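You operate a simulated robot arm through the tools that you are given. There is no shell and no other tool.

The job below is to be done with a simulated robot arm. You get a single attempt, and the scene is never put back.

JOB
Clear the trip on the panel and get the two tripped machines running again.
Fine: push up the breaker that the display names, press reset, restart the lower number first; the other breaker that is down stays down.

It is judged by the outcome, as a careful person would: the job done as asked, and still so three seconds after it is handed in. It fails if anything else is knocked over, pushed out of place, dropped, spilled or broken.

ROBOT AND FRAMES
A 6-joint arm with a two-finger gripper, fixed in place. Base frame: the origin is on the floor under the middle of its stand, x ahead of it, y to its left, z up. Units: cm, degrees, N and s.
It reaches about 120.6 cm from its shoulder. Its first joint turns from -166.0 to 166.0 degrees. Payload 2.45 kg.
The TCP is the grasp point between the finger pads, 2 cm short of the fingertips. In the tool frame z runs along the fingers and y along their closing line. The gripper opens to 14 cm; its body begins 16.8 cm behind the TCP.
Orientation is told as [roll, pitch, yaw] about the base's x, y, z axes, in that order, counted from this pose: with the fingers straight down and closing along the base's y, the tool's x points along the base's -x, its y along +y and its z along -z.

CONTROLS
- The arm moves only by the tool send_rows. Its argument "plan" is a list of rows, each an object (a shift or turn left out is 0, a gripper value left out holds the last) with "dp": the shift along the base's x, y, z in units of 30 mm (1.0 is 30 mm), a list of three; "rotation": the turn, a rotation vector about the base's x, y, z in units of 4 degrees (1.0 is 4 degrees), a list of three; "fingers": the finger opening in mm, from 0 to 140. In form: [{"dp": [dx, dy, dz], "rotation": [wx, wy, wz], "fingers": fingers}, ...]. A call has 1 to 20 rows; each row shifts and turns the commanded pose from where the row before left it. A call with a number of a shift or a turn outside -1 to 1 is refused whole. Each row takes 0.2 s and may step no farther than 5 cm and 8.6 degrees from the row before; otherwise, or with a gripper value out of range, the whole call is refused. Where a pose cannot be reached the arm comes as near as it can. A force on the tool above 40 N (or 10 N above the force at the start of the call, whichever is more), or a blocked arm, ends the call early, and 0.2 s more pass. The fingers move at their own pace (about 4.5 cm/s each) and stop on an object; they squeeze with about 25 N. The grip force told is the motor's: it shows also when the fingers shut on nothing. Time passes only in rows, and 0.2 s behind the last, so rows that do not move let the fingers close. The reply holds the time, the measured pose of the TCP, the force on the tool along the base axes, the opening and the grip force, in the units named above and with some noise, with the torque about the TCP (base axes, N m) and any sound that the robot's microphone picked up.
- Cameras (640 x 400 px; columns grow to the right, rows downward): "scene" is fixed at [4.96, -64.96, 159.01]; the picture's right is [0.72, -0.69, 0.00], its down [-0.26, -0.27, -0.93] and it looks along [0.64, 0.67, -0.37] (base axes); focal length 344 px, centre (320, 200). "wrist" rides on the gripper at [7.8, 1.1, -20.9] in the tool frame; the picture's right is [-0.14, 0.99, 0.00], its down [-0.92, -0.13, -0.37] and it looks along [-0.36, -0.05, 0.93] (tool axes); focal length 280 px, centre (320, 200). There is no depth. A picture from a camera that has moved, and an enlarged one, comes with that camera's place and axes in the base frame and with its lens.
- get_image(camera): a new picture of that camera. No time passes.
- close_up(camera, box): a new picture of the part [left, top, right, bottom] of that camera's present view, enlarged. No time passes.
- job_done(): hands the job in; it is judged then, once.

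Nothing tells you positions but the pictures and the camera data. Unless the task says otherwise, let go and move clear before handing in.

The tools are called as name(argument=value, ...) on one line, values as JSON. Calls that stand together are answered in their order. send_rows: Moves the arm, as the interface text tells. Its arguments: {"type":"object","properties":{"plan":{"type":"array","items":{"type":"object","properties":{"dp":{"type":"array","items":{"type":"number"}},"rotation":{"type":"array","items":{"type":"number"}},"fingers":{"type":"number"}}}}},"required":["plan"]} The other tools are called the same way: get_image (camera) takes a picture; close_up (camera, box) takes an enlarged picture of a part of a camera's view; job_done () hands the job in.

At the start:

```text
time: 0.0
ee_pos: [51.59, 11.97, 141.04]
orientation: [0.0, 0.0, 0.1]
force: [0.5, 0.1, -0.2]
moment: [0.01, 0.02, 0.02]
grip_width: 14.01
gripper_force: 0.0
```

scene: 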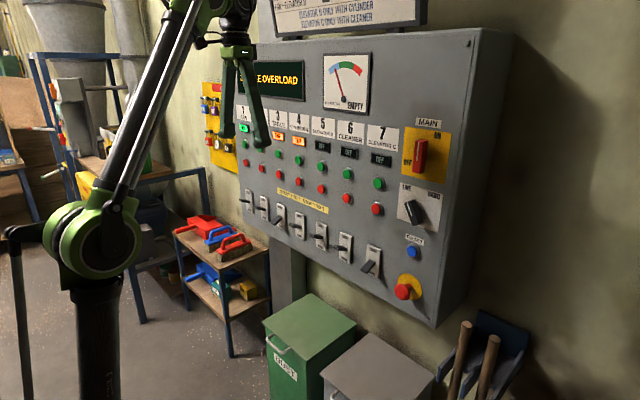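
wrist: 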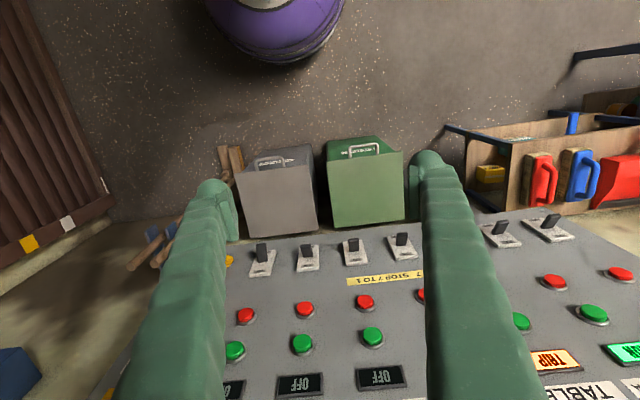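

I see a control panel with a display, seven start/stop columns and breaker switches, with the arm partly in front of it. I'll look closer before moving.

close_up(camera="scene", box=[230, 50, 430, 175])

close_up(camera="scene", box=[230, 170, 430, 295])

close_up(camera="scene", box=[260, 0, 440, 50])

close_up(camera="scene", box=[370, 110, 480, 310])

```text
3.20 times, centred on (330, 112) of scene
camera zoom: at [4.96, -64.96, 159.01], right [0.72, -0.69, 0.0], down [-0.26, -0.27, -0.93], along [0.64, 0.67, -0.37], focal length 1102 px, centre (288, 480)
```

zoom: 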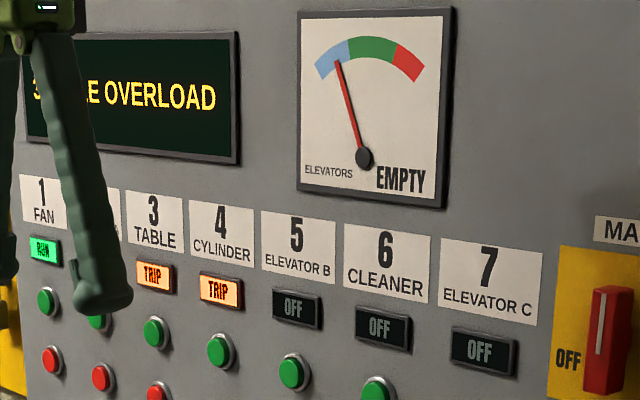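

```text
3.20 times, centred on (330, 232) of scene
camera zoom: at [4.96, -64.96, 159.01], right [0.72, -0.69, 0.0], down [-0.26, -0.27, -0.93], along [0.64, 0.67, -0.37], focal length 1102 px, centre (288, 96)
```

zoom: 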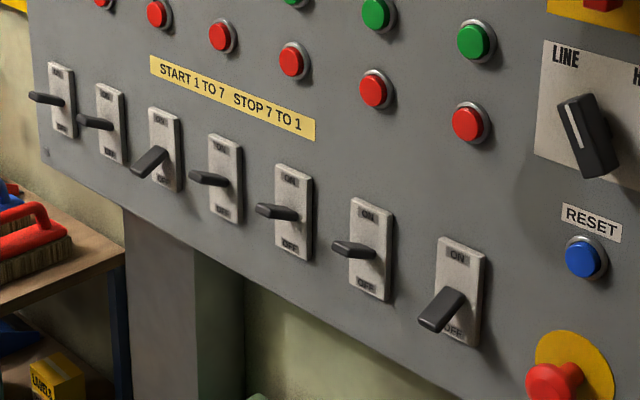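

```text
3.56 times, centred on (350, 25) of scene
camera zoom: at [4.96, -64.96, 159.01], right [0.72, -0.69, 0.0], down [-0.26, -0.27, -0.93], along [0.64, 0.67, -0.37], focal length 1225 px, centre (213, 822)
```

zoom: 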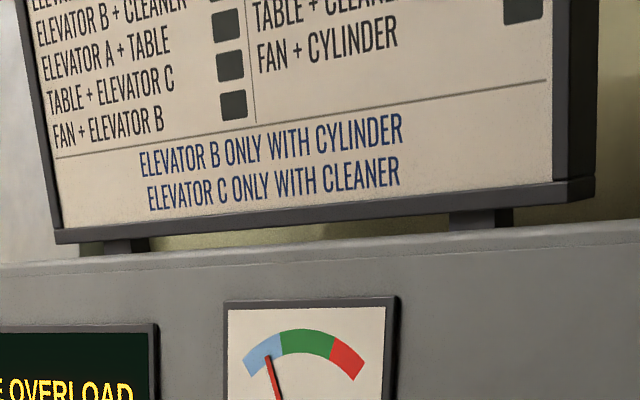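

```text
2.00 times, centred on (425, 210) of scene
camera zoom: at [4.96, -64.96, 159.01], right [0.72, -0.69, 0.0], down [-0.26, -0.27, -0.93], along [0.64, 0.67, -0.37], focal length 689 px, centre (110, 180)
```

zoom: 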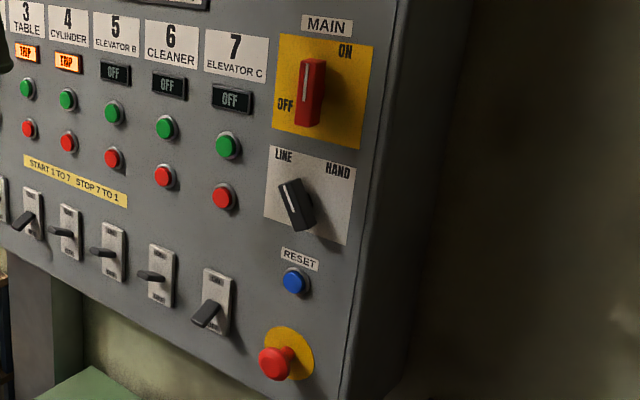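

The display reads "3 TABLE OVERLOAD", 3 TABLE and 4 CYLINDER are tripped, and breakers 3 and 7 are down. The panel face looks vertical at about x≈82.5, so I'll close the fingers and begin turning them to point forward at the panel, staying well clear of it.

send_rows(plan=[{"rotation": [0, -1, 0], "fingers": 0}, {"rotation": [0, -1, 0]}, {"rotation": [0, -1, 0]}, {"rotation": [0, -1, 0]}, {"rotation": [0, -1, 0]}, {"rotation": [0, -1, 0]}])

```text
time: 1.4
ee_pos: [51.81, 12.04, 141.01]
orientation: [0.0, -24.1, -0.1]
force: [0.7, 0.1, -0.3]
moment: [0.02, 0.04, 0.0]
grip_width: 1.55
gripper_force: 0.0
```

The turn goes the expected way (pitch −24°) and nothing has been touched. I'll continue to −90° in the same place.

send_rows(plan=[{"rotation": [0, -1, 0], "fingers": 0}, {"rotation": [0, -1, 0]}, {"rotation": [0, -1, 0]}, {"rotation": [0, -1, 0]}, {"rotation": [0, -1, 0]}, {"rotation": [0, -1, 0]}, {"rotation": [0, -1, 0]}, {"rotation": [0, -1, 0]}, {"rotation": [0, -1, 0]}, {"rotation": [0, -1, 0]}, {"rotation": [0, -1, 0]}, {"rotation": [0, -1, 0]}, {"rotation": [0, -1, 0]}, {"rotation": [0, -1, 0]}, {"rotation": [0, -1, 0]}, {"rotation": [0, -1, 0]}, {"rotation": [0, -0.5, 0]}])

get_image(camera="scene")

get_image(camera="wrist")

```text
time: 5.0
ee_pos: [51.77, 12.01, 141.1]
orientation: [155.8, -89.9, -155.8]
force: [0.1, 0.4, 0.2]
moment: [0.01, -0.03, -0.01]
grip_width: 0.01
gripper_force: 25.0
```

```text
taken
```

scene: 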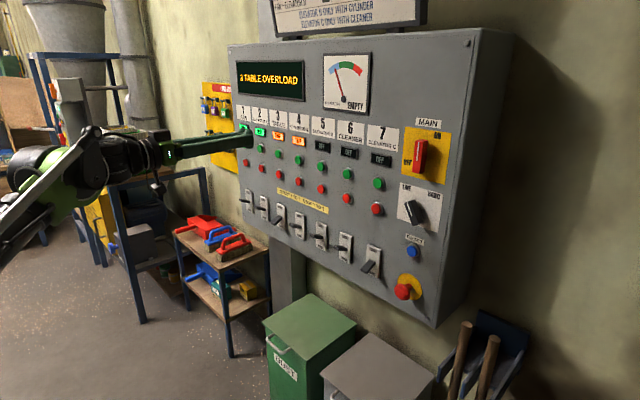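

```text
taken
camera wrist: at [30.91, 13.16, 133.1], right [0.0, 0.99, 0.14], down [-0.37, -0.13, 0.92], along [0.93, -0.05, 0.37], focal length 280 px, centre (320, 200)
```

wrist: 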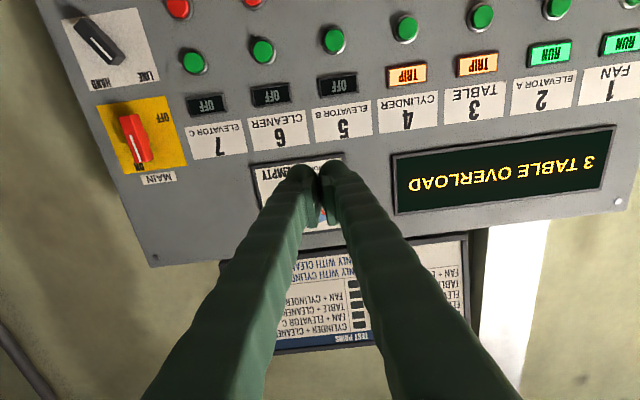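

The fingers now point straight at the panel and the display clearly reads "3 TABLE OVERLOAD". Breaker 3 should be near y≈39, z≈100. I'll move over in front of it, still about 28 cm off the panel, and look again.

send_rows(plan=[{"dp": [0.1, 0.9, -1]}, {"dp": [0.1, 0.9, -1]}, {"dp": [0.1, 0.9, -1]}, {"dp": [0.1, 0.9, -1]}, {"dp": [0.1, 0.9, -1]}, {"dp": [0.1, 0.9, -1]}, {"dp": [0.1, 0.9, -1]}, {"dp": [0.1, 0.9, -1]}, {"dp": [0.1, 0.9, -1]}, {"dp": [0.1, 0.9, -1]}, {"dp": [0, 0, 0]}])

get_image(camera="scene")

get_image(camera="wrist")

```text
time: 7.4
ee_pos: [54.52, 39.06, 110.83]
orientation: [91.4, -90.0, -91.6]
force: [1.1, 1.0, 0.1]
moment: [0.01, -0.02, -0.03]
grip_width: 0.02
gripper_force: 24.9
```

```text
taken
```

scene: 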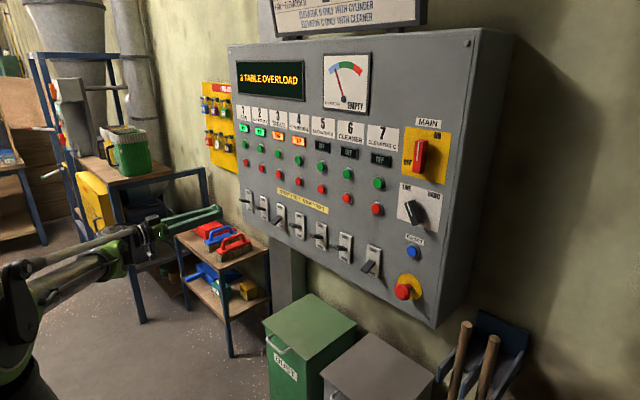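

```text
taken
camera wrist: at [33.77, 40.15, 102.98], right [0.0, 0.99, 0.14], down [-0.37, -0.13, 0.92], along [0.93, -0.05, 0.37], focal length 280 px, centre (320, 200)
```

wrist: 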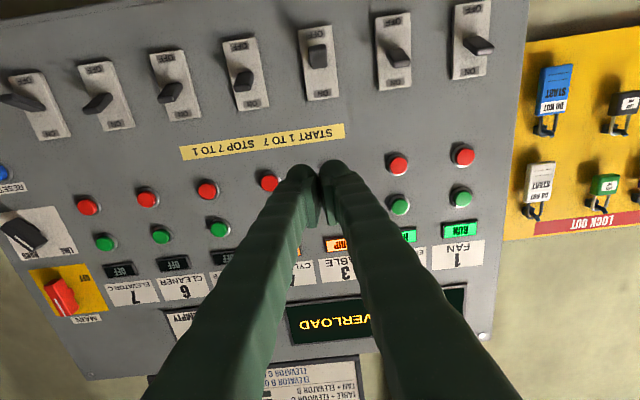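

I'm in front of column 3 with a good view of the breakers. I'll zoom in on breaker 3 to fix its position and lever shape.

close_up(camera="wrist", box=[220, 0, 420, 125])

close_up(camera="scene", box=[232, 160, 332, 260])

close_up(camera="scene", box=[130, 180, 230, 260])

close_up(camera="wrist", box=[270, 130, 410, 230])

```text
3.20 times, centred on (320, 62) of wrist
camera zoom: at [33.77, 40.15, 102.98], right [0.0, 0.99, 0.14], down [-0.37, -0.13, 0.92], along [0.93, -0.05, 0.37], focal length 897 px, centre (320, 640)
```

zoom: 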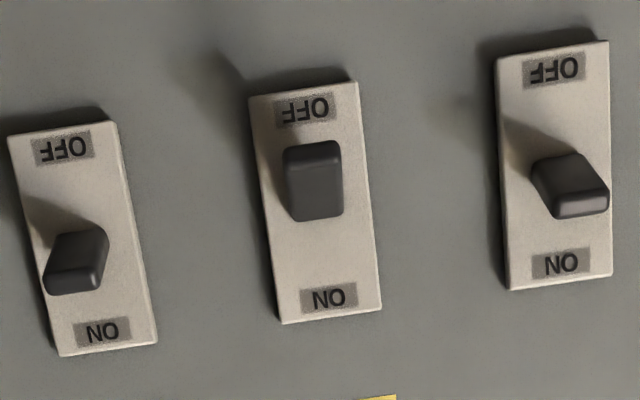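

```text
4.00 times, centred on (282, 210) of scene
camera zoom: at [4.96, -64.96, 159.01], right [0.72, -0.69, 0.0], down [-0.26, -0.27, -0.93], along [0.64, 0.67, -0.37], focal length 1378 px, centre (472, 160)
```

zoom: 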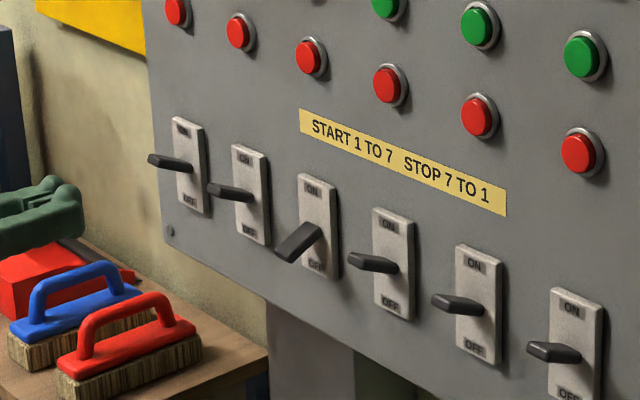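

```text
5.00 times, centred on (180, 220) of scene
camera zoom: at [4.96, -64.96, 159.01], right [0.72, -0.69, 0.0], down [-0.26, -0.27, -0.93], along [0.64, 0.67, -0.37], focal length 1722 px, centre (1020, 100)
```

zoom: 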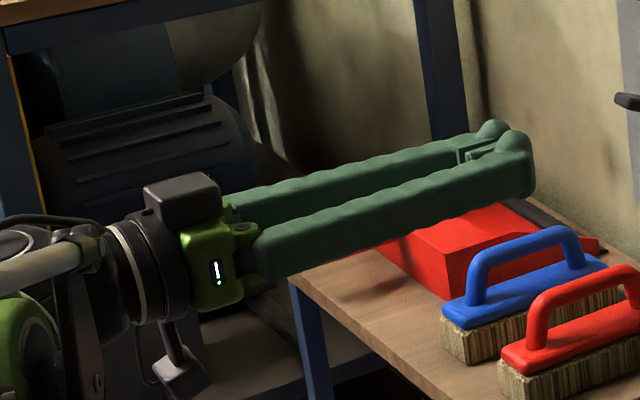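

```text
4.00 times, centred on (340, 180) of wrist
camera zoom: at [33.77, 40.15, 102.98], right [0.0, 0.99, 0.14], down [-0.37, -0.13, 0.92], along [0.93, -0.05, 0.37], focal length 1122 px, centre (240, 280)
```

zoom: 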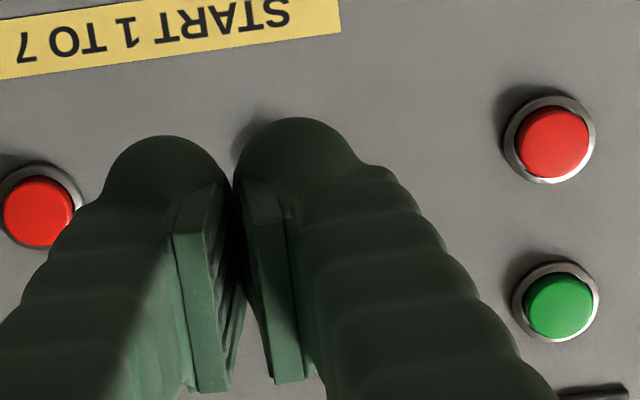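

Breaker 3 is at about (84, 40.5, 99.4). Its lever tip is near x≈79 and z≈97.8, with nothing blocking it. I'll drop below the lever height, align in y and approach to x≈72, then check again.

send_rows(plan=[{"dp": [0, 0.08, -0.96]}, {"dp": [0, 0.08, -0.96]}, {"dp": [0, 0.08, -0.96]}, {"dp": [0, 0.08, -0.96]}, {"dp": [0, 0.08, -0.96]}, {"dp": [0, 0.08, -0.96]}, {"dp": [1, 0, 0]}, {"dp": [1, 0, 0]}, {"dp": [1, 0, 0]}, {"dp": [1, 0, 0]}, {"dp": [1, 0, 0]}, {"dp": [0.8, 0, 0]}, {"dp": [0, 0, 0]}])

get_image(camera="wrist")

close_up(camera="scene", box=[200, 170, 340, 270])

```text
time: 10.2
ee_pos: [72.12, 40.58, 93.85]
orientation: [75.3, -90.0, -75.3]
force: [-0.2, -0.6, 0.6]
moment: [-0.03, 0.02, 0.02]
grip_width: 0.0
gripper_force: 25.4
```

```text
taken
camera wrist: at [51.31, 41.68, 85.91], right [0.0, 0.99, 0.14], down [-0.37, -0.13, 0.92], along [0.93, -0.05, 0.36], focal length 280 px, centre (320, 200)
```

wrist: 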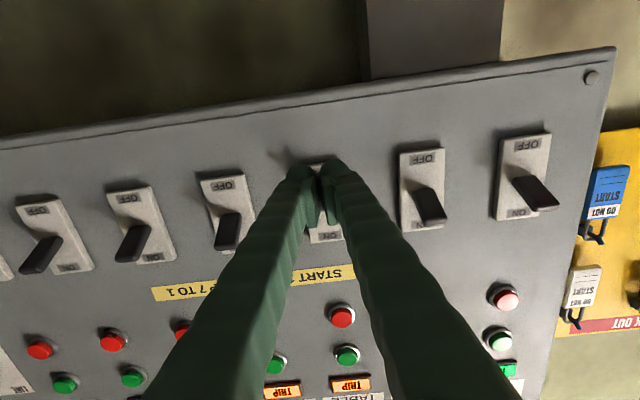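

```text
4.00 times, centred on (270, 220) of scene
camera zoom: at [4.96, -64.96, 159.01], right [0.72, -0.69, 0.0], down [-0.26, -0.27, -0.93], along [0.64, 0.67, -0.37], focal length 1378 px, centre (520, 120)
```

zoom: 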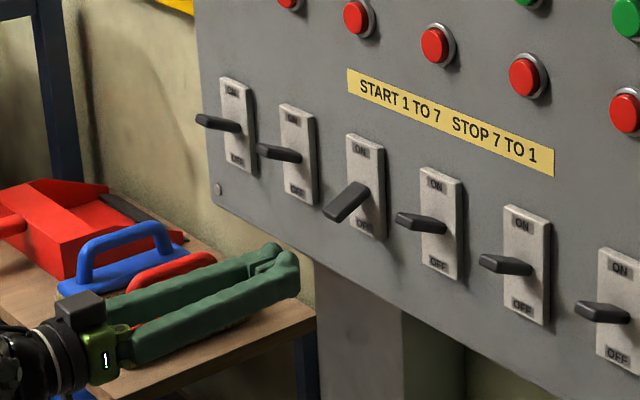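

The fingertips are just below lever 3, aligned in y, with about 1.5 cm of clearance beneath it. I'll slide forward so the tips overlap the lever and then lift slowly.

send_rows(plan=[{"dp": [0.6, 0, 0]}, {"dp": [0.6, 0, 0]}, {"dp": [0.6, 0, 0]}, {"dp": [0.5, 0, 0]}, {"dp": [0, 0, 0]}])

close_up(camera="scene", box=[230, 180, 330, 260])

```text
time: 11.4
ee_pos: [79.0, 40.59, 93.68]
orientation: [71.1, -89.9, -71.3]
force: [0.4, -0.4, -0.2]
moment: [-0.01, 0.0, -0.01]
grip_width: 0.02
gripper_force: 24.5
```

```text
5.00 times, centred on (280, 220) of scene
camera zoom: at [4.96, -64.96, 159.01], right [0.72, -0.69, 0.0], down [-0.26, -0.27, -0.93], along [0.64, 0.67, -0.37], focal length 1722 px, centre (520, 100)
```

zoom: 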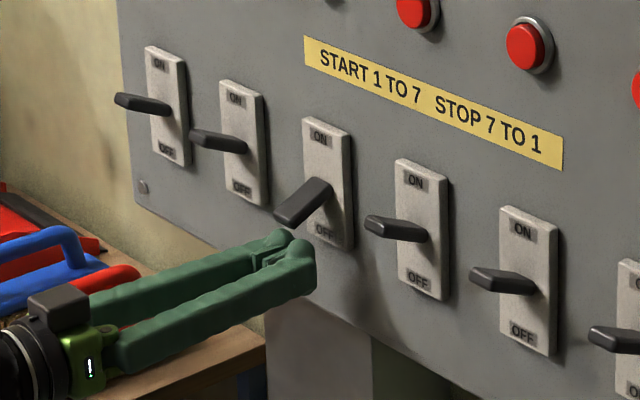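

The tips are under lever 3 with no contact yet. Now I'll lift in small steps.

send_rows(plan=[{"dp": [0, 0, 0.2]}, {"dp": [0, 0, 0.2]}, {"dp": [0, 0, 0.2]}, {"dp": [0, 0, 0.2]}, {"dp": [0, 0, 0.2]}])

close_up(camera="scene", box=[230, 180, 330, 260])

```text
time: 12.6
ee_pos: [78.98, 40.54, 96.7]
orientation: [75.2, -90.0, -75.1]
force: [-0.1, 0.4, -0.1]
moment: [0.04, 0.0, 0.0]
grip_width: 0.0
gripper_force: 29.6
```

```text
5.00 times, centred on (280, 220) of scene
camera zoom: at [4.96, -64.96, 159.01], right [0.72, -0.69, 0.0], down [-0.26, -0.27, -0.93], along [0.64, 0.67, -0.37], focal length 1722 px, centre (520, 100)
```

zoom: 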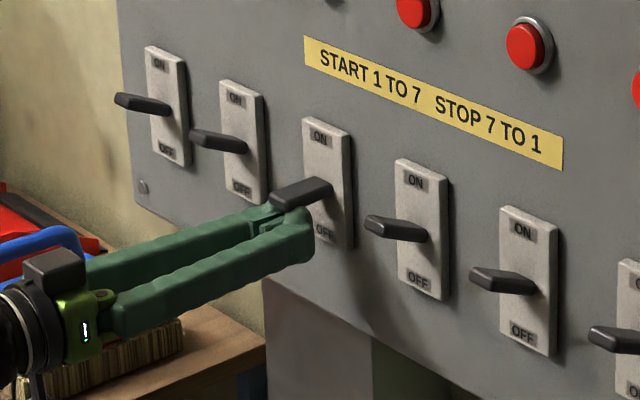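

The lever is rising with the fingers and there is little force. I'll keep lifting.

send_rows(plan=[{"dp": [0, 0, 0.15]}, {"dp": [0, 0, 0.15]}, {"dp": [0, 0, 0.15]}, {"dp": [0, 0, 0.15]}])

close_up(camera="scene", box=[230, 180, 330, 260])

```text
time: 13.6
ee_pos: [79.05, 40.44, 98.39]
orientation: [35.8, -89.9, -36.0]
force: [-1.1, -0.8, -10.8]
moment: [0.0, 0.17, 0.0]
grip_width: 0.59
gripper_force: 29.1
```

```text
5.00 times, centred on (280, 220) of scene
camera zoom: at [4.96, -64.96, 159.01], right [0.72, -0.69, 0.0], down [-0.26, -0.27, -0.93], along [0.64, 0.67, -0.37], focal length 1722 px, centre (520, 100)
```

zoom: 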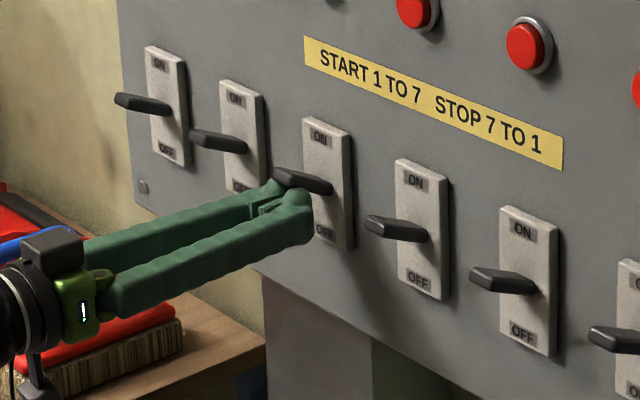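

Lever 3 now looks parallel to the other raised levers, with about 11 N of resistance. I'll nudge it a little more to make sure it's seated, then drop away and back off to check that it stays.

send_rows(plan=[{"dp": [0, 0, 0.1]}, {"dp": [0, 0, 0]}])

```text
time: 14.1
ee_pos: [78.96, 40.49, 98.39]
orientation: [43.6, -89.7, -43.6]
force: [-3.7, -0.7, -19.1]
moment: [0.06, 0.19, 0.07]
grip_width: 0.61
gripper_force: 29.2
stopped in row 2: the force on the tool passed its limit at 44 N (the readings are from after the stop); the commanded pose is now the measured one
```

The lever is against its upper stop. I'll lower the fingers and back out.

send_rows(plan=[{"dp": [0, 0, -0.3]}, {"dp": [0, 0, -0.5]}, {"dp": [0, 0, -0.7]}, {"dp": [-0.8, 0, 0]}, {"dp": [-1, 0, 0]}, {"dp": [-1, 0, 0]}, {"dp": [-1, 0, 0]}, {"dp": [0, 0, 0]}])

get_image(camera="scene")

close_up(camera="scene", box=[230, 50, 430, 175])

close_up(camera="scene", box=[230, 180, 390, 280])

get_image(camera="wrist")

```text
time: 15.8
ee_pos: [67.63, 40.19, 94.1]
orientation: [50.2, -89.7, -50.4]
force: [1.3, 0.3, 0.2]
moment: [0.02, 0.01, -0.01]
grip_width: 0.0
gripper_force: 29.3
```

```text
taken
```

scene: 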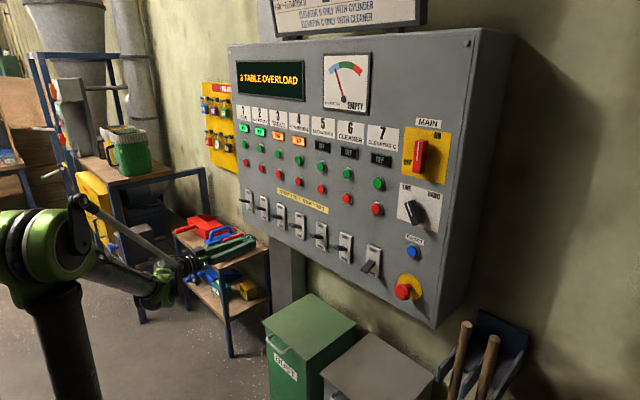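

```text
3.20 times, centred on (330, 112) of scene
camera zoom: at [4.96, -64.96, 159.01], right [0.72, -0.69, 0.0], down [-0.26, -0.27, -0.93], along [0.64, 0.67, -0.37], focal length 1102 px, centre (288, 480)
```

zoom: 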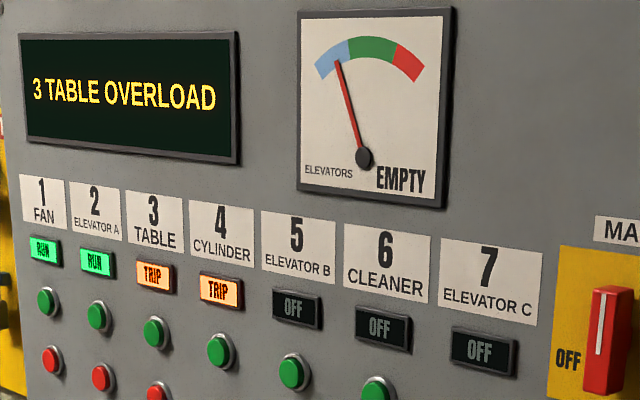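

```text
4.00 times, centred on (310, 230) of scene
camera zoom: at [4.96, -64.96, 159.01], right [0.72, -0.69, 0.0], down [-0.26, -0.27, -0.93], along [0.64, 0.67, -0.37], focal length 1378 px, centre (360, 80)
```

zoom: 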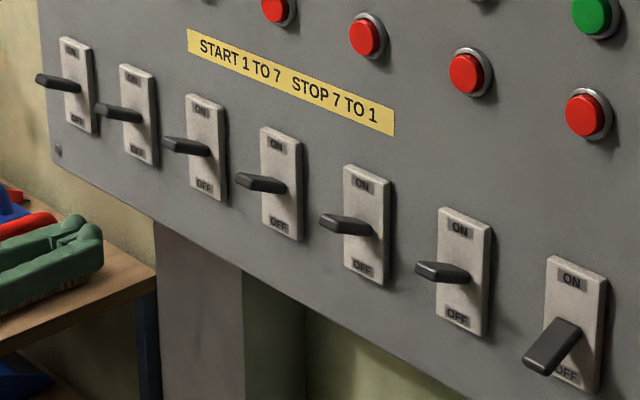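

```text
taken
camera wrist: at [46.84, 41.49, 86.28], right [0.0, 0.99, 0.14], down [-0.37, -0.13, 0.92], along [0.93, -0.05, 0.36], focal length 280 px, centre (320, 200)
```

wrist: 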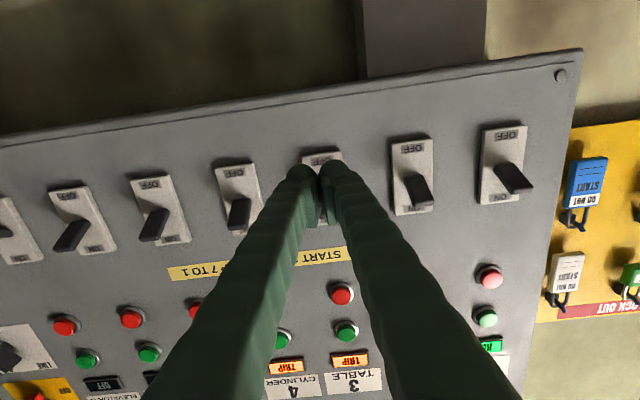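

Breaker 3 is up and staying, and breaker 7 is still down. The display still shows the trip, so reset comes next, near y≈−22 and z≈110, with the e-stop about 12 cm below it. I'll back off and travel there at a safe distance from the panel.

send_rows(plan=[{"dp": [-0.6, -0.5, 0.3]}, {"dp": [-0.6, -1, 0.3]}, {"dp": [-0.6, -1, 0.3]}, {"dp": [-0.6, -1, 0.3]}, {"dp": [-0.6, -1, 0.3]}, {"dp": [0, -1, 0.3]}, {"dp": [0, -1, 0.3]}, {"dp": [0, -1, 0.3]}, {"dp": [0, -1, 0.3]}, {"dp": [0, -1, 0.3]}, {"dp": [0, -1, 0.3]}, {"dp": [0, -1, 0.3]}, {"dp": [0, -1, 0.3]}, {"dp": [0, -1, 0.3]}, {"dp": [0, -1, 0.3]}, {"dp": [0, -1, 0.3]}, {"dp": [0, -1, 0.3]}, {"dp": [0, -1, 0.2]}, {"dp": [0, -1, 0]}, {"dp": [0, 0, 0]}])

get_image(camera="scene")

get_image(camera="wrist")

```text
time: 20.0
ee_pos: [59.28, -5.99, 109.29]
orientation: [51.1, -89.8, -42.4]
force: [-0.1, 0.3, 0.2]
moment: [0.0, 0.01, 0.01]
grip_width: 0.0
gripper_force: 29.1
stopped in row 20: the arm was blocked; the commanded pose is now the measured one
```

```text
taken
```

scene: 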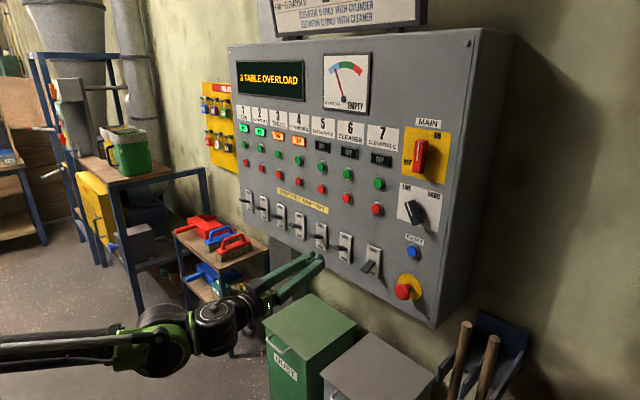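

```text
taken
camera wrist: at [38.48, -7.99, 101.43], right [-0.15, 0.98, 0.14], down [-0.34, -0.18, 0.92], along [0.93, 0.09, 0.36], focal length 280 px, centre (320, 200)
```

wrist: 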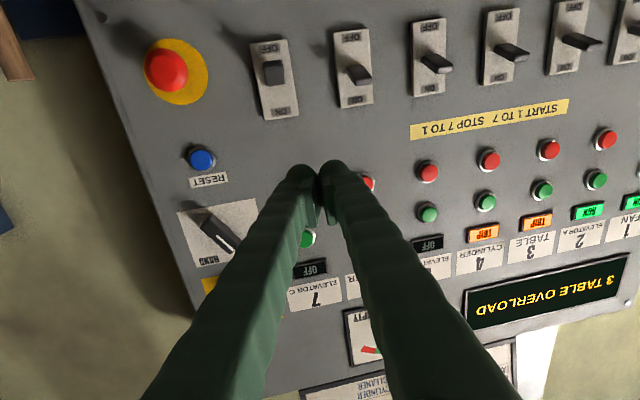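

Breaker 3 remains up. At this folded-in position the arm couldn't get near enough to the base, so it yawed about 8.7° and stopped clear of the panel. I'll move forward to x≈69, straighten the yaw, and then slide over toward reset.

send_rows(plan=[{"dp": [0.8, 0, 0]}, {"dp": [0.8, 0, 0], "rotation": [0, 0, -0.72]}, {"dp": [0.8, 0, 0], "rotation": [0, 0, -0.72]}, {"dp": [0.8, 0, 0], "rotation": [0, 0, -0.72]}, {"dp": [0, 0, 0]}])

get_image(camera="wrist")

get_image(camera="scene")

```text
time: 21.2
ee_pos: [68.88, -6.12, 109.4]
orientation: [52.4, -89.7, -52.5]
force: [-0.6, 0.8, 0.2]
moment: [0.01, 0.01, 0.06]
grip_width: 0.0
gripper_force: 29.4
```

```text
taken
camera wrist: at [48.05, -4.92, 101.5], right [0.0, 0.99, 0.14], down [-0.37, -0.13, 0.92], along [0.93, -0.06, 0.36], focal length 280 px, centre (320, 200)
```

wrist: 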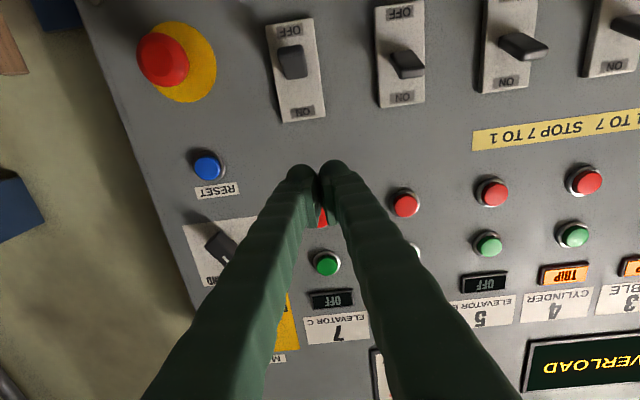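

```text
taken
```

scene: 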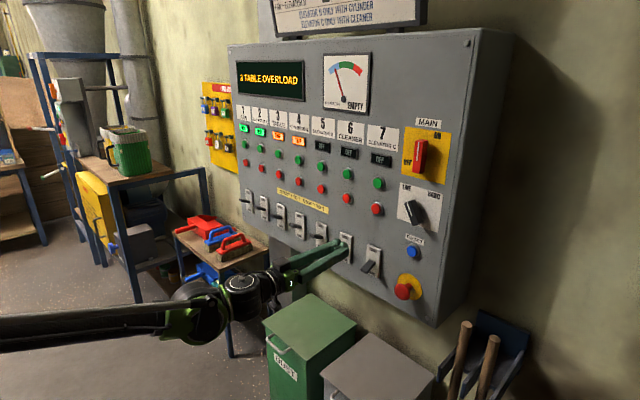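

The yaw is restored and the view is clear. Reset is at about (83.5, −20.9, 108.8). I'll shift so the right-hand fingertip lines up with it and check before pressing.

send_rows(plan=[{"dp": [0, -0.9, -0.03]}, {"dp": [0, -0.9, -0.03]}, {"dp": [0, -0.9, -0.03]}, {"dp": [0, -0.9, -0.03]}, {"dp": [0, -0.87, -0.05]}, {"dp": [0.7, 0, 0]}, {"dp": [0, 0, 0]}])

get_image(camera="wrist")

close_up(camera="scene", box=[340, 190, 460, 310])

```text
time: 22.8
ee_pos: [71.01, -19.68, 108.67]
orientation: [50.9, -89.8, -51.1]
force: [-0.2, 0.3, 0.6]
moment: [-0.03, 0.03, 0.0]
grip_width: 0.01
gripper_force: 29.5
```

```text
taken
camera wrist: at [50.18, -18.35, 100.84], right [0.01, 0.99, 0.14], down [-0.37, -0.13, 0.92], along [0.93, -0.06, 0.36], focal length 280 px, centre (320, 200)
```

wrist: 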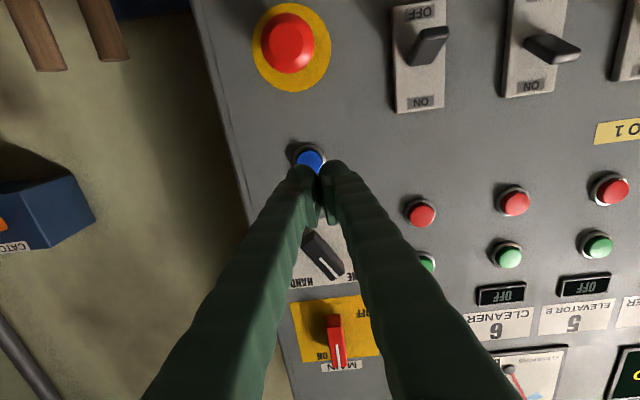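

```text
3.33 times, centred on (400, 250) of scene
camera zoom: at [4.96, -64.96, 159.01], right [0.72, -0.69, 0.0], down [-0.26, -0.27, -0.93], along [0.64, 0.67, -0.37], focal length 1148 px, centre (53, 33)
```

zoom: 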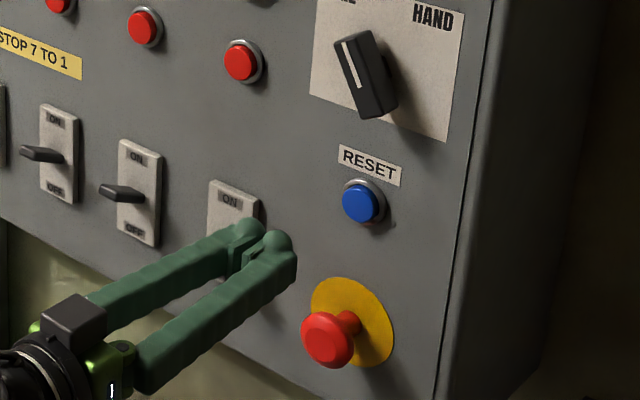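

The right fingertip lines up with the reset button, well clear of the e-stop below and the selector above. I'll approach to just short of the cap and then press in small steps.

send_rows(plan=[{"dp": [0.6, 0, 0]}, {"dp": [0.6, 0, 0]}, {"dp": [0.6, 0, 0]}, {"dp": [0.5, 0, 0]}, {"dp": [0, 0, 0]}])

close_up(camera="scene", box=[340, 190, 460, 310])

close_up(camera="wrist", box=[250, 100, 390, 220])

```text
time: 24.0
ee_pos: [77.9, -19.62, 108.82]
orientation: [50.6, -89.9, -50.9]
force: [0.5, -0.4, -0.3]
moment: [0.01, 0.02, 0.0]
grip_width: 0.0
gripper_force: 29.5
```

```text
3.33 times, centred on (400, 250) of scene
camera zoom: at [4.96, -64.96, 159.01], right [0.72, -0.69, 0.0], down [-0.26, -0.27, -0.93], along [0.64, 0.67, -0.37], focal length 1148 px, centre (53, 33)
```

zoom: 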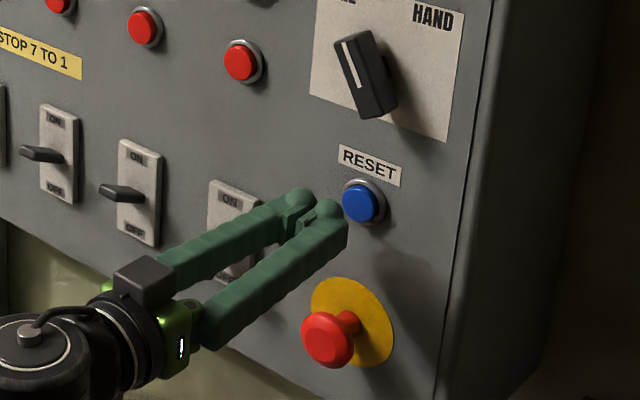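

```text
3.33 times, centred on (320, 160) of wrist
camera zoom: at [57.13, -18.47, 100.92], right [0.01, 0.99, 0.14], down [-0.37, -0.13, 0.92], along [0.93, -0.06, 0.36], focal length 935 px, centre (320, 333)
```

zoom: 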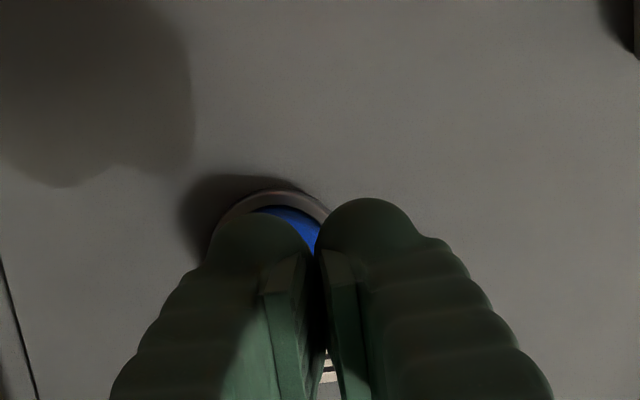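

The fingertip is centred on the reset cap and almost touching it. Now I'll press in 3 mm steps.

send_rows(plan=[{"dp": [0.1, 0, 0]}, {"dp": [0.1, 0, 0]}, {"dp": [0.1, 0, 0]}, {"dp": [0.1, 0, 0]}, {"dp": [0.1, 0, 0]}])

get_image(camera="scene")

```text
time: 25.2
ee_pos: [79.22, -19.65, 108.77]
orientation: [51.0, -89.8, -51.4]
force: [0.9, -0.5, 0.7]
moment: [0.01, 0.02, -0.01]
grip_width: 0.0
gripper_force: 29.1
```

```text
taken
```

scene: 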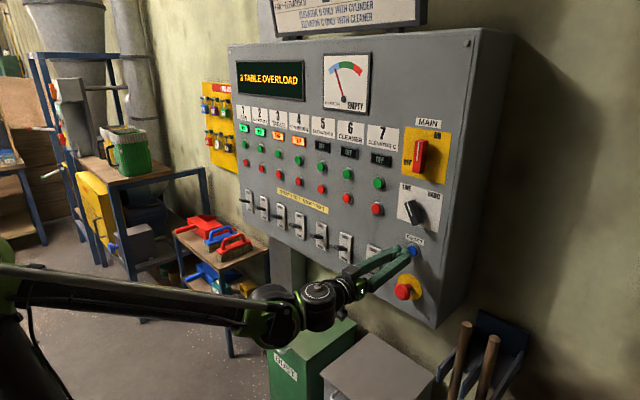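

No contact yet, with the tip at about x≈81.2. I'll keep going in small steps.

send_rows(plan=[{"dp": [0.1, 0, 0]}, {"dp": [0.1, 0, 0]}, {"dp": [0.1, 0, 0]}])

close_up(camera="scene", box=[340, 190, 460, 310])

close_up(camera="scene", box=[230, 50, 430, 175])

```text
time: 26.0
ee_pos: [80.3, -19.68, 108.76]
orientation: [50.9, -89.7, -51.1]
force: [0.3, 1.0, -0.1]
moment: [0.0, 0.0, -0.02]
grip_width: 0.0
gripper_force: 29.0
```

```text
3.33 times, centred on (400, 250) of scene
camera zoom: at [4.96, -64.96, 159.01], right [0.72, -0.69, 0.0], down [-0.26, -0.27, -0.93], along [0.64, 0.67, -0.37], focal length 1148 px, centre (53, 33)
```

zoom: 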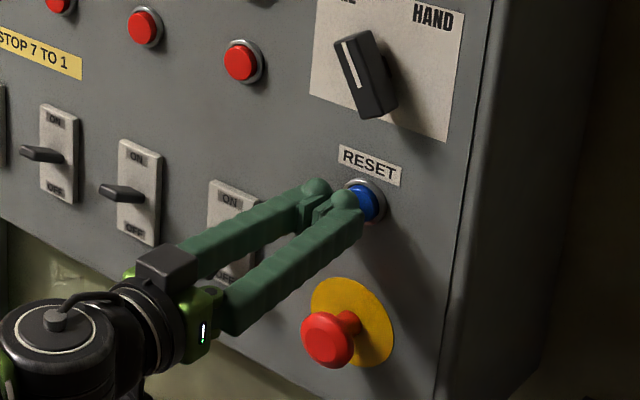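

```text
3.20 times, centred on (330, 112) of scene
camera zoom: at [4.96, -64.96, 159.01], right [0.72, -0.69, 0.0], down [-0.26, -0.27, -0.93], along [0.64, 0.67, -0.37], focal length 1102 px, centre (288, 480)
```

zoom: 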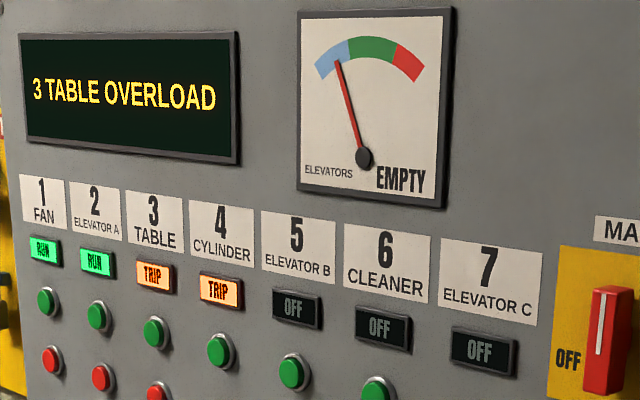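

The fingertip is right at the cap and still not reading any force. I'll keep going in 3 mm steps.

send_rows(plan=[{"dp": [0.1, 0, 0]}, {"dp": [0.1, 0, 0]}, {"dp": [0, 0, 0]}])

close_up(camera="scene", box=[340, 190, 460, 310])

close_up(camera="scene", box=[230, 50, 430, 175])

```text
time: 26.8
ee_pos: [80.87, -19.78, 108.92]
orientation: [50.7, -89.9, -51.0]
force: [0.5, 0.0, 0.1]
moment: [0.03, -0.01, 0.01]
grip_width: 0.02
gripper_force: 29.1
```

```text
3.33 times, centred on (400, 250) of scene
camera zoom: at [4.96, -64.96, 159.01], right [0.72, -0.69, 0.0], down [-0.26, -0.27, -0.93], along [0.64, 0.67, -0.37], focal length 1148 px, centre (53, 33)
```

zoom: 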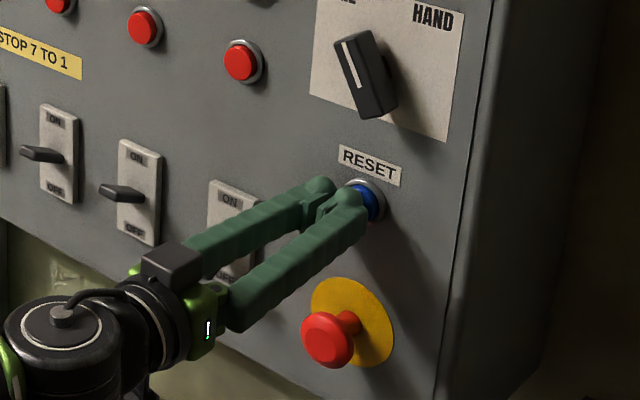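

```text
3.20 times, centred on (330, 112) of scene
camera zoom: at [4.96, -64.96, 159.01], right [0.72, -0.69, 0.0], down [-0.26, -0.27, -0.93], along [0.64, 0.67, -0.37], focal length 1102 px, centre (288, 480)
```

zoom: 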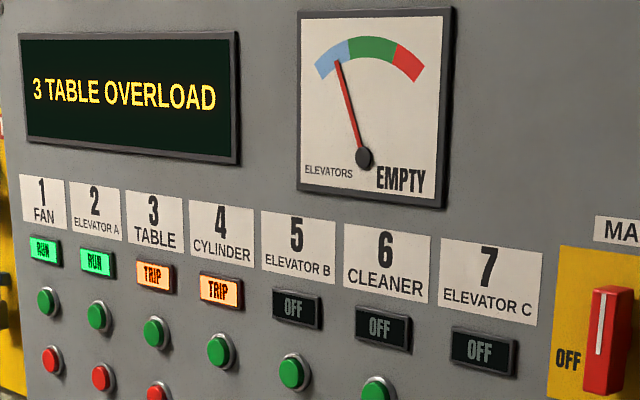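

Still no contact and no change on the display. I'll continue stepping in.

send_rows(plan=[{"dp": [0.1, 0, 0]}, {"dp": [0.1, 0, 0]}, {"dp": [0, 0, 0]}])

close_up(camera="scene", box=[340, 190, 460, 310])

close_up(camera="scene", box=[230, 50, 430, 175])

```text
time: 27.6
ee_pos: [81.29, -19.78, 108.75]
orientation: [51.1, -89.8, -51.2]
force: [-2.2, 0.3, -1.0]
moment: [0.0, 0.01, 0.01]
grip_width: 0.0
gripper_force: 28.9
```

```text
3.33 times, centred on (400, 250) of scene
camera zoom: at [4.96, -64.96, 159.01], right [0.72, -0.69, 0.0], down [-0.26, -0.27, -0.93], along [0.64, 0.67, -0.37], focal length 1148 px, centre (53, 33)
```

zoom: 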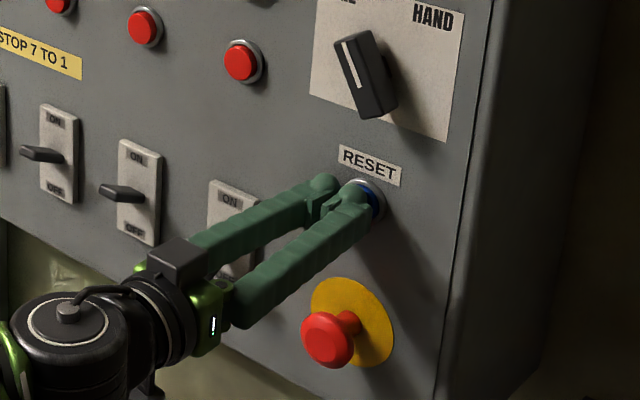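

```text
3.20 times, centred on (330, 112) of scene
camera zoom: at [4.96, -64.96, 159.01], right [0.72, -0.69, 0.0], down [-0.26, -0.27, -0.93], along [0.64, 0.67, -0.37], focal length 1102 px, centre (288, 480)
```

zoom: 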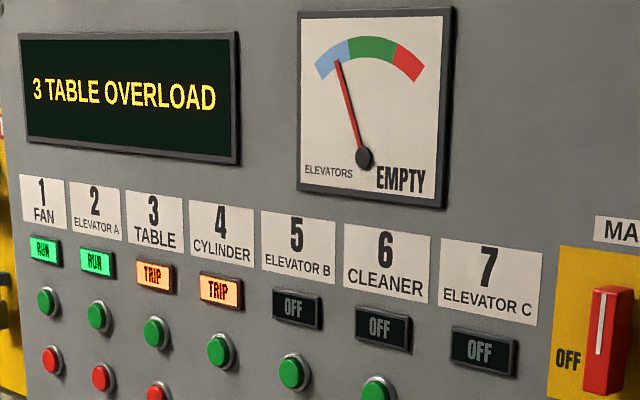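

The fingertip now reads about 2 N against the cap, so contact has begun. I'll press a bit further.

send_rows(plan=[{"dp": [0.1, 0, 0]}, {"dp": [0, 0, 0]}])

close_up(camera="scene", box=[230, 50, 430, 175])

```text
time: 28.2
ee_pos: [81.75, -19.79, 108.8]
orientation: [55.0, -89.8, -55.3]
force: [-4.7, -0.3, 1.5]
moment: [0.0, -0.04, -0.07]
grip_width: 0.0
gripper_force: 29.4
heard: click
```

```text
3.20 times, centred on (330, 112) of scene
camera zoom: at [4.96, -64.96, 159.01], right [0.72, -0.69, 0.0], down [-0.26, -0.27, -0.93], along [0.64, 0.67, -0.37], focal length 1102 px, centre (288, 480)
```

zoom: 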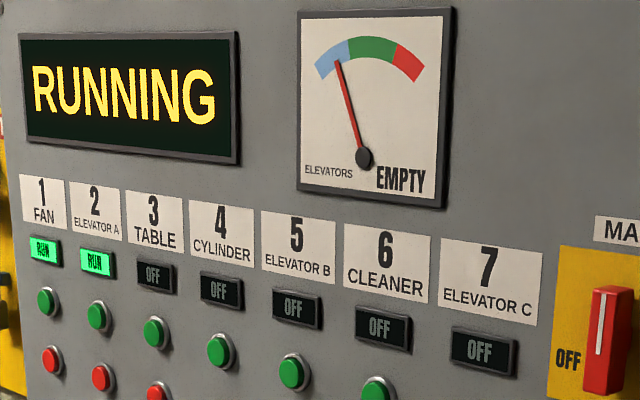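

A click was heard, the display now reads "RUNNING", and 3 and 4 have gone from TRIP to OFF. Next I'll back straight off and travel to START 3, near y≈40.2 and z≈126.3.

send_rows(plan=[{"dp": [-0.5, 0, 0]}, {"dp": [-1, 0, 0]}, {"dp": [-1, 0, 0]}, {"dp": [-1, 0, 0]}, {"dp": [-0.6, 0.2, 0.1]}, {"dp": [0, 0.5, 0.3]}, {"dp": [0, 1, 0.5]}, {"dp": [0, 1, 0.5]}, {"dp": [0, 1, 0.5]}, {"dp": [0, 1, 0.5]}, {"dp": [0, 1, 0.5]}, {"dp": [0, 1, 0.5]}, {"dp": [0, 1, 0.5]}, {"dp": [0, 1, 0.5]}, {"dp": [0, 1, 0.5]}, {"dp": [0, 1, 0.5]}, {"dp": [0, 1, 0.4]}, {"dp": [0, 1, 0]}, {"dp": [0, 0, 0]}])

get_image(camera="scene")

get_image(camera="wrist")

```text
time: 32.2
ee_pos: [69.41, 18.38, 125.92]
orientation: [51.1, -89.8, -51.4]
force: [0.5, 0.6, 0.5]
moment: [0.0, 0.0, 0.01]
grip_width: 0.0
gripper_force: 29.5
```

```text
taken
```

scene: 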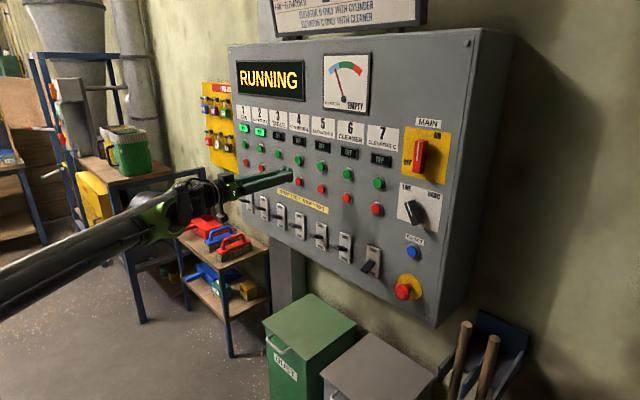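

```text
taken
camera wrist: at [48.66, 19.65, 118.11], right [0.01, 0.99, 0.14], down [-0.37, -0.13, 0.92], along [0.93, -0.06, 0.36], focal length 280 px, centre (320, 200)
```

wrist: 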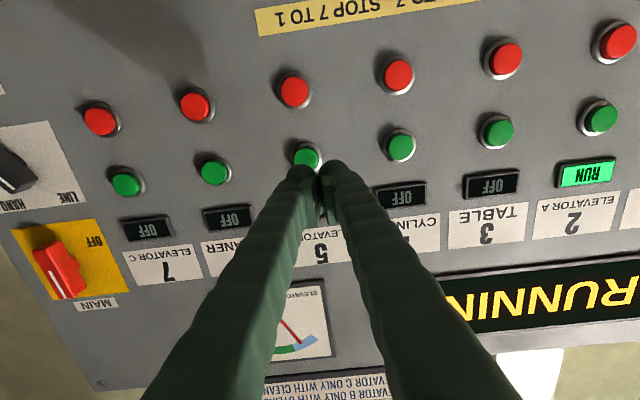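

The fingers are clear of the panel at column 5, and the display still shows RUNNING. START 3 works out to y≈40, z≈125.8, with STOP 3 about 8 cm below it. I'll move over so the same fingertip lines up with START 3.

send_rows(plan=[{"dp": [0, 1, 0]}, {"dp": [0, 1, 0]}, {"dp": [0, 1, 0]}, {"dp": [0, 1, 0]}, {"dp": [0, 1, 0]}, {"dp": [0, 1, 0]}, {"dp": [0, 1, 0]}, {"dp": [0.3, 0.67, 0]}, {"dp": [0.5, 0, 0]}, {"dp": [0.5, 0, 0]}, {"dp": [0, 0, 0]}])

get_image(camera="wrist")

close_up(camera="scene", box=[220, 110, 340, 210])

```text
time: 34.6
ee_pos: [73.34, 41.36, 126.17]
orientation: [49.4, -89.7, -49.8]
force: [-0.2, 0.7, -1.4]
moment: [-0.01, -0.01, 0.01]
grip_width: 0.0
gripper_force: 30.0
```

```text
taken
camera wrist: at [52.5, 42.66, 118.36], right [0.01, 0.99, 0.14], down [-0.37, -0.13, 0.92], along [0.93, -0.06, 0.36], focal length 280 px, centre (320, 200)
```

wrist: 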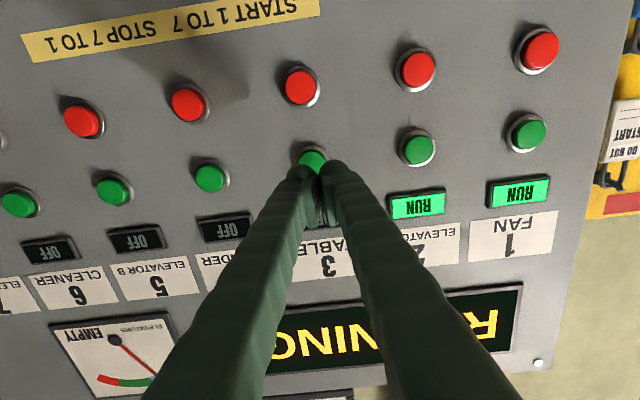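

```text
4.00 times, centred on (280, 160) of scene
camera zoom: at [4.96, -64.96, 159.01], right [0.72, -0.69, 0.0], down [-0.26, -0.27, -0.93], along [0.64, 0.67, -0.37], focal length 1378 px, centre (480, 360)
```

zoom: 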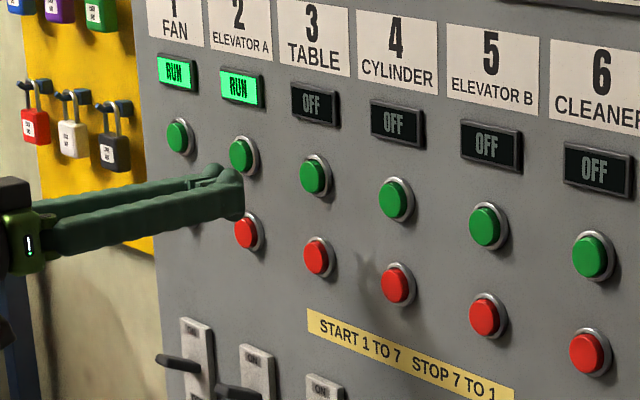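

START 3 is at about y≈40.4 and z≈125.5, so the fingertip is slightly high. I'll make a small correction and approach to just short of the cap.

send_rows(plan=[{"dp": [0, 0.1, -0.15]}, {"dp": [0.6, 0, 0]}, {"dp": [0.6, 0, 0]}, {"dp": [0.6, 0, 0]}, {"dp": [0.4, 0, 0]}, {"dp": [0, 0, 0]}])

close_up(camera="scene", box=[220, 110, 340, 210])

close_up(camera="wrist", box=[230, 80, 410, 220])

```text
time: 36.0
ee_pos: [79.87, 41.7, 125.75]
orientation: [49.1, -89.9, -49.4]
force: [0.5, 0.1, -0.4]
moment: [-0.03, 0.01, 0.02]
grip_width: 0.0
gripper_force: 29.1
```

```text
4.00 times, centred on (280, 160) of scene
camera zoom: at [4.96, -64.96, 159.01], right [0.72, -0.69, 0.0], down [-0.26, -0.27, -0.93], along [0.64, 0.67, -0.37], focal length 1378 px, centre (480, 360)
```

zoom: 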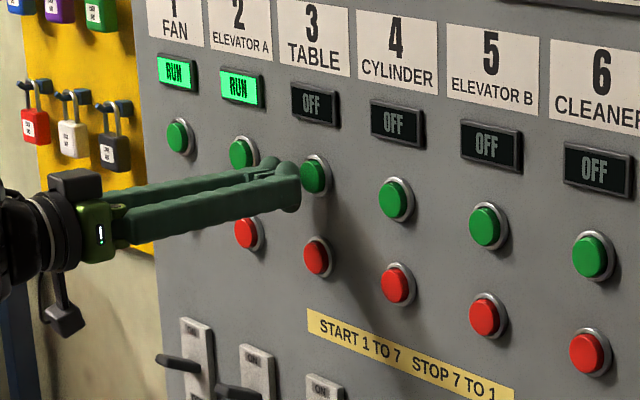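

```text
2.86 times, centred on (320, 150) of wrist
camera zoom: at [59.1, 42.93, 117.88], right [0.01, 0.99, 0.14], down [-0.37, -0.13, 0.92], along [0.93, -0.06, 0.36], focal length 801 px, centre (320, 343)
```

zoom: 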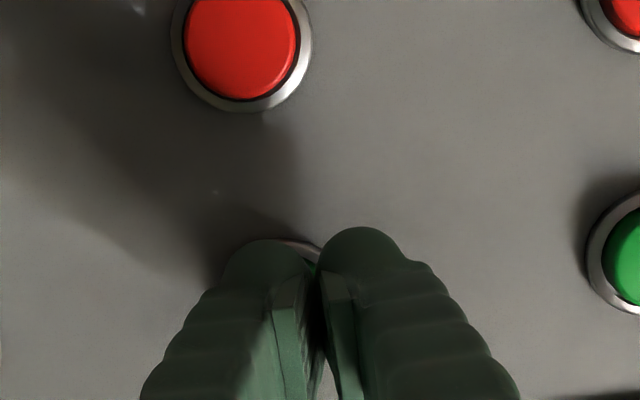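

The fingertip is centred in front of START 3, and STOP 3 is well clear. Now I'll press in small steps and listen for the click.

send_rows(plan=[{"dp": [0.1, 0, 0]}, {"dp": [0.1, 0, 0]}, {"dp": [0.1, 0, 0]}, {"dp": [0.1, 0, 0]}, {"dp": [0.1, 0, 0]}])

close_up(camera="scene", box=[220, 50, 380, 190])

```text
time: 37.2
ee_pos: [81.39, 41.81, 125.78]
orientation: [50.4, -89.7, -50.7]
force: [-1.4, -1.0, 0.2]
moment: [-0.02, -0.06, -0.04]
grip_width: 0.0
gripper_force: 29.1
```

```text
2.86 times, centred on (300, 120) of scene
camera zoom: at [4.96, -64.96, 159.01], right [0.72, -0.69, 0.0], down [-0.26, -0.27, -0.93], along [0.64, 0.67, -0.37], focal length 984 px, centre (377, 429)
```

zoom: 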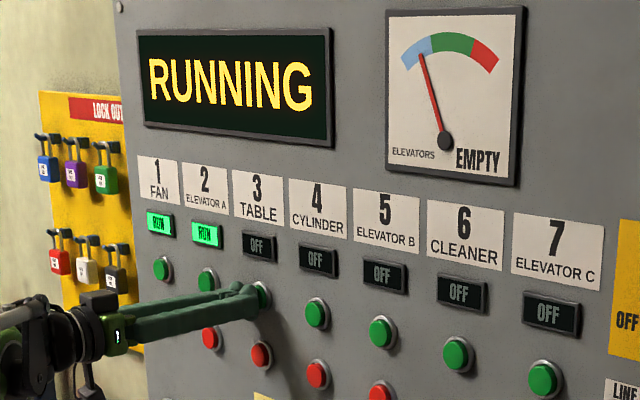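

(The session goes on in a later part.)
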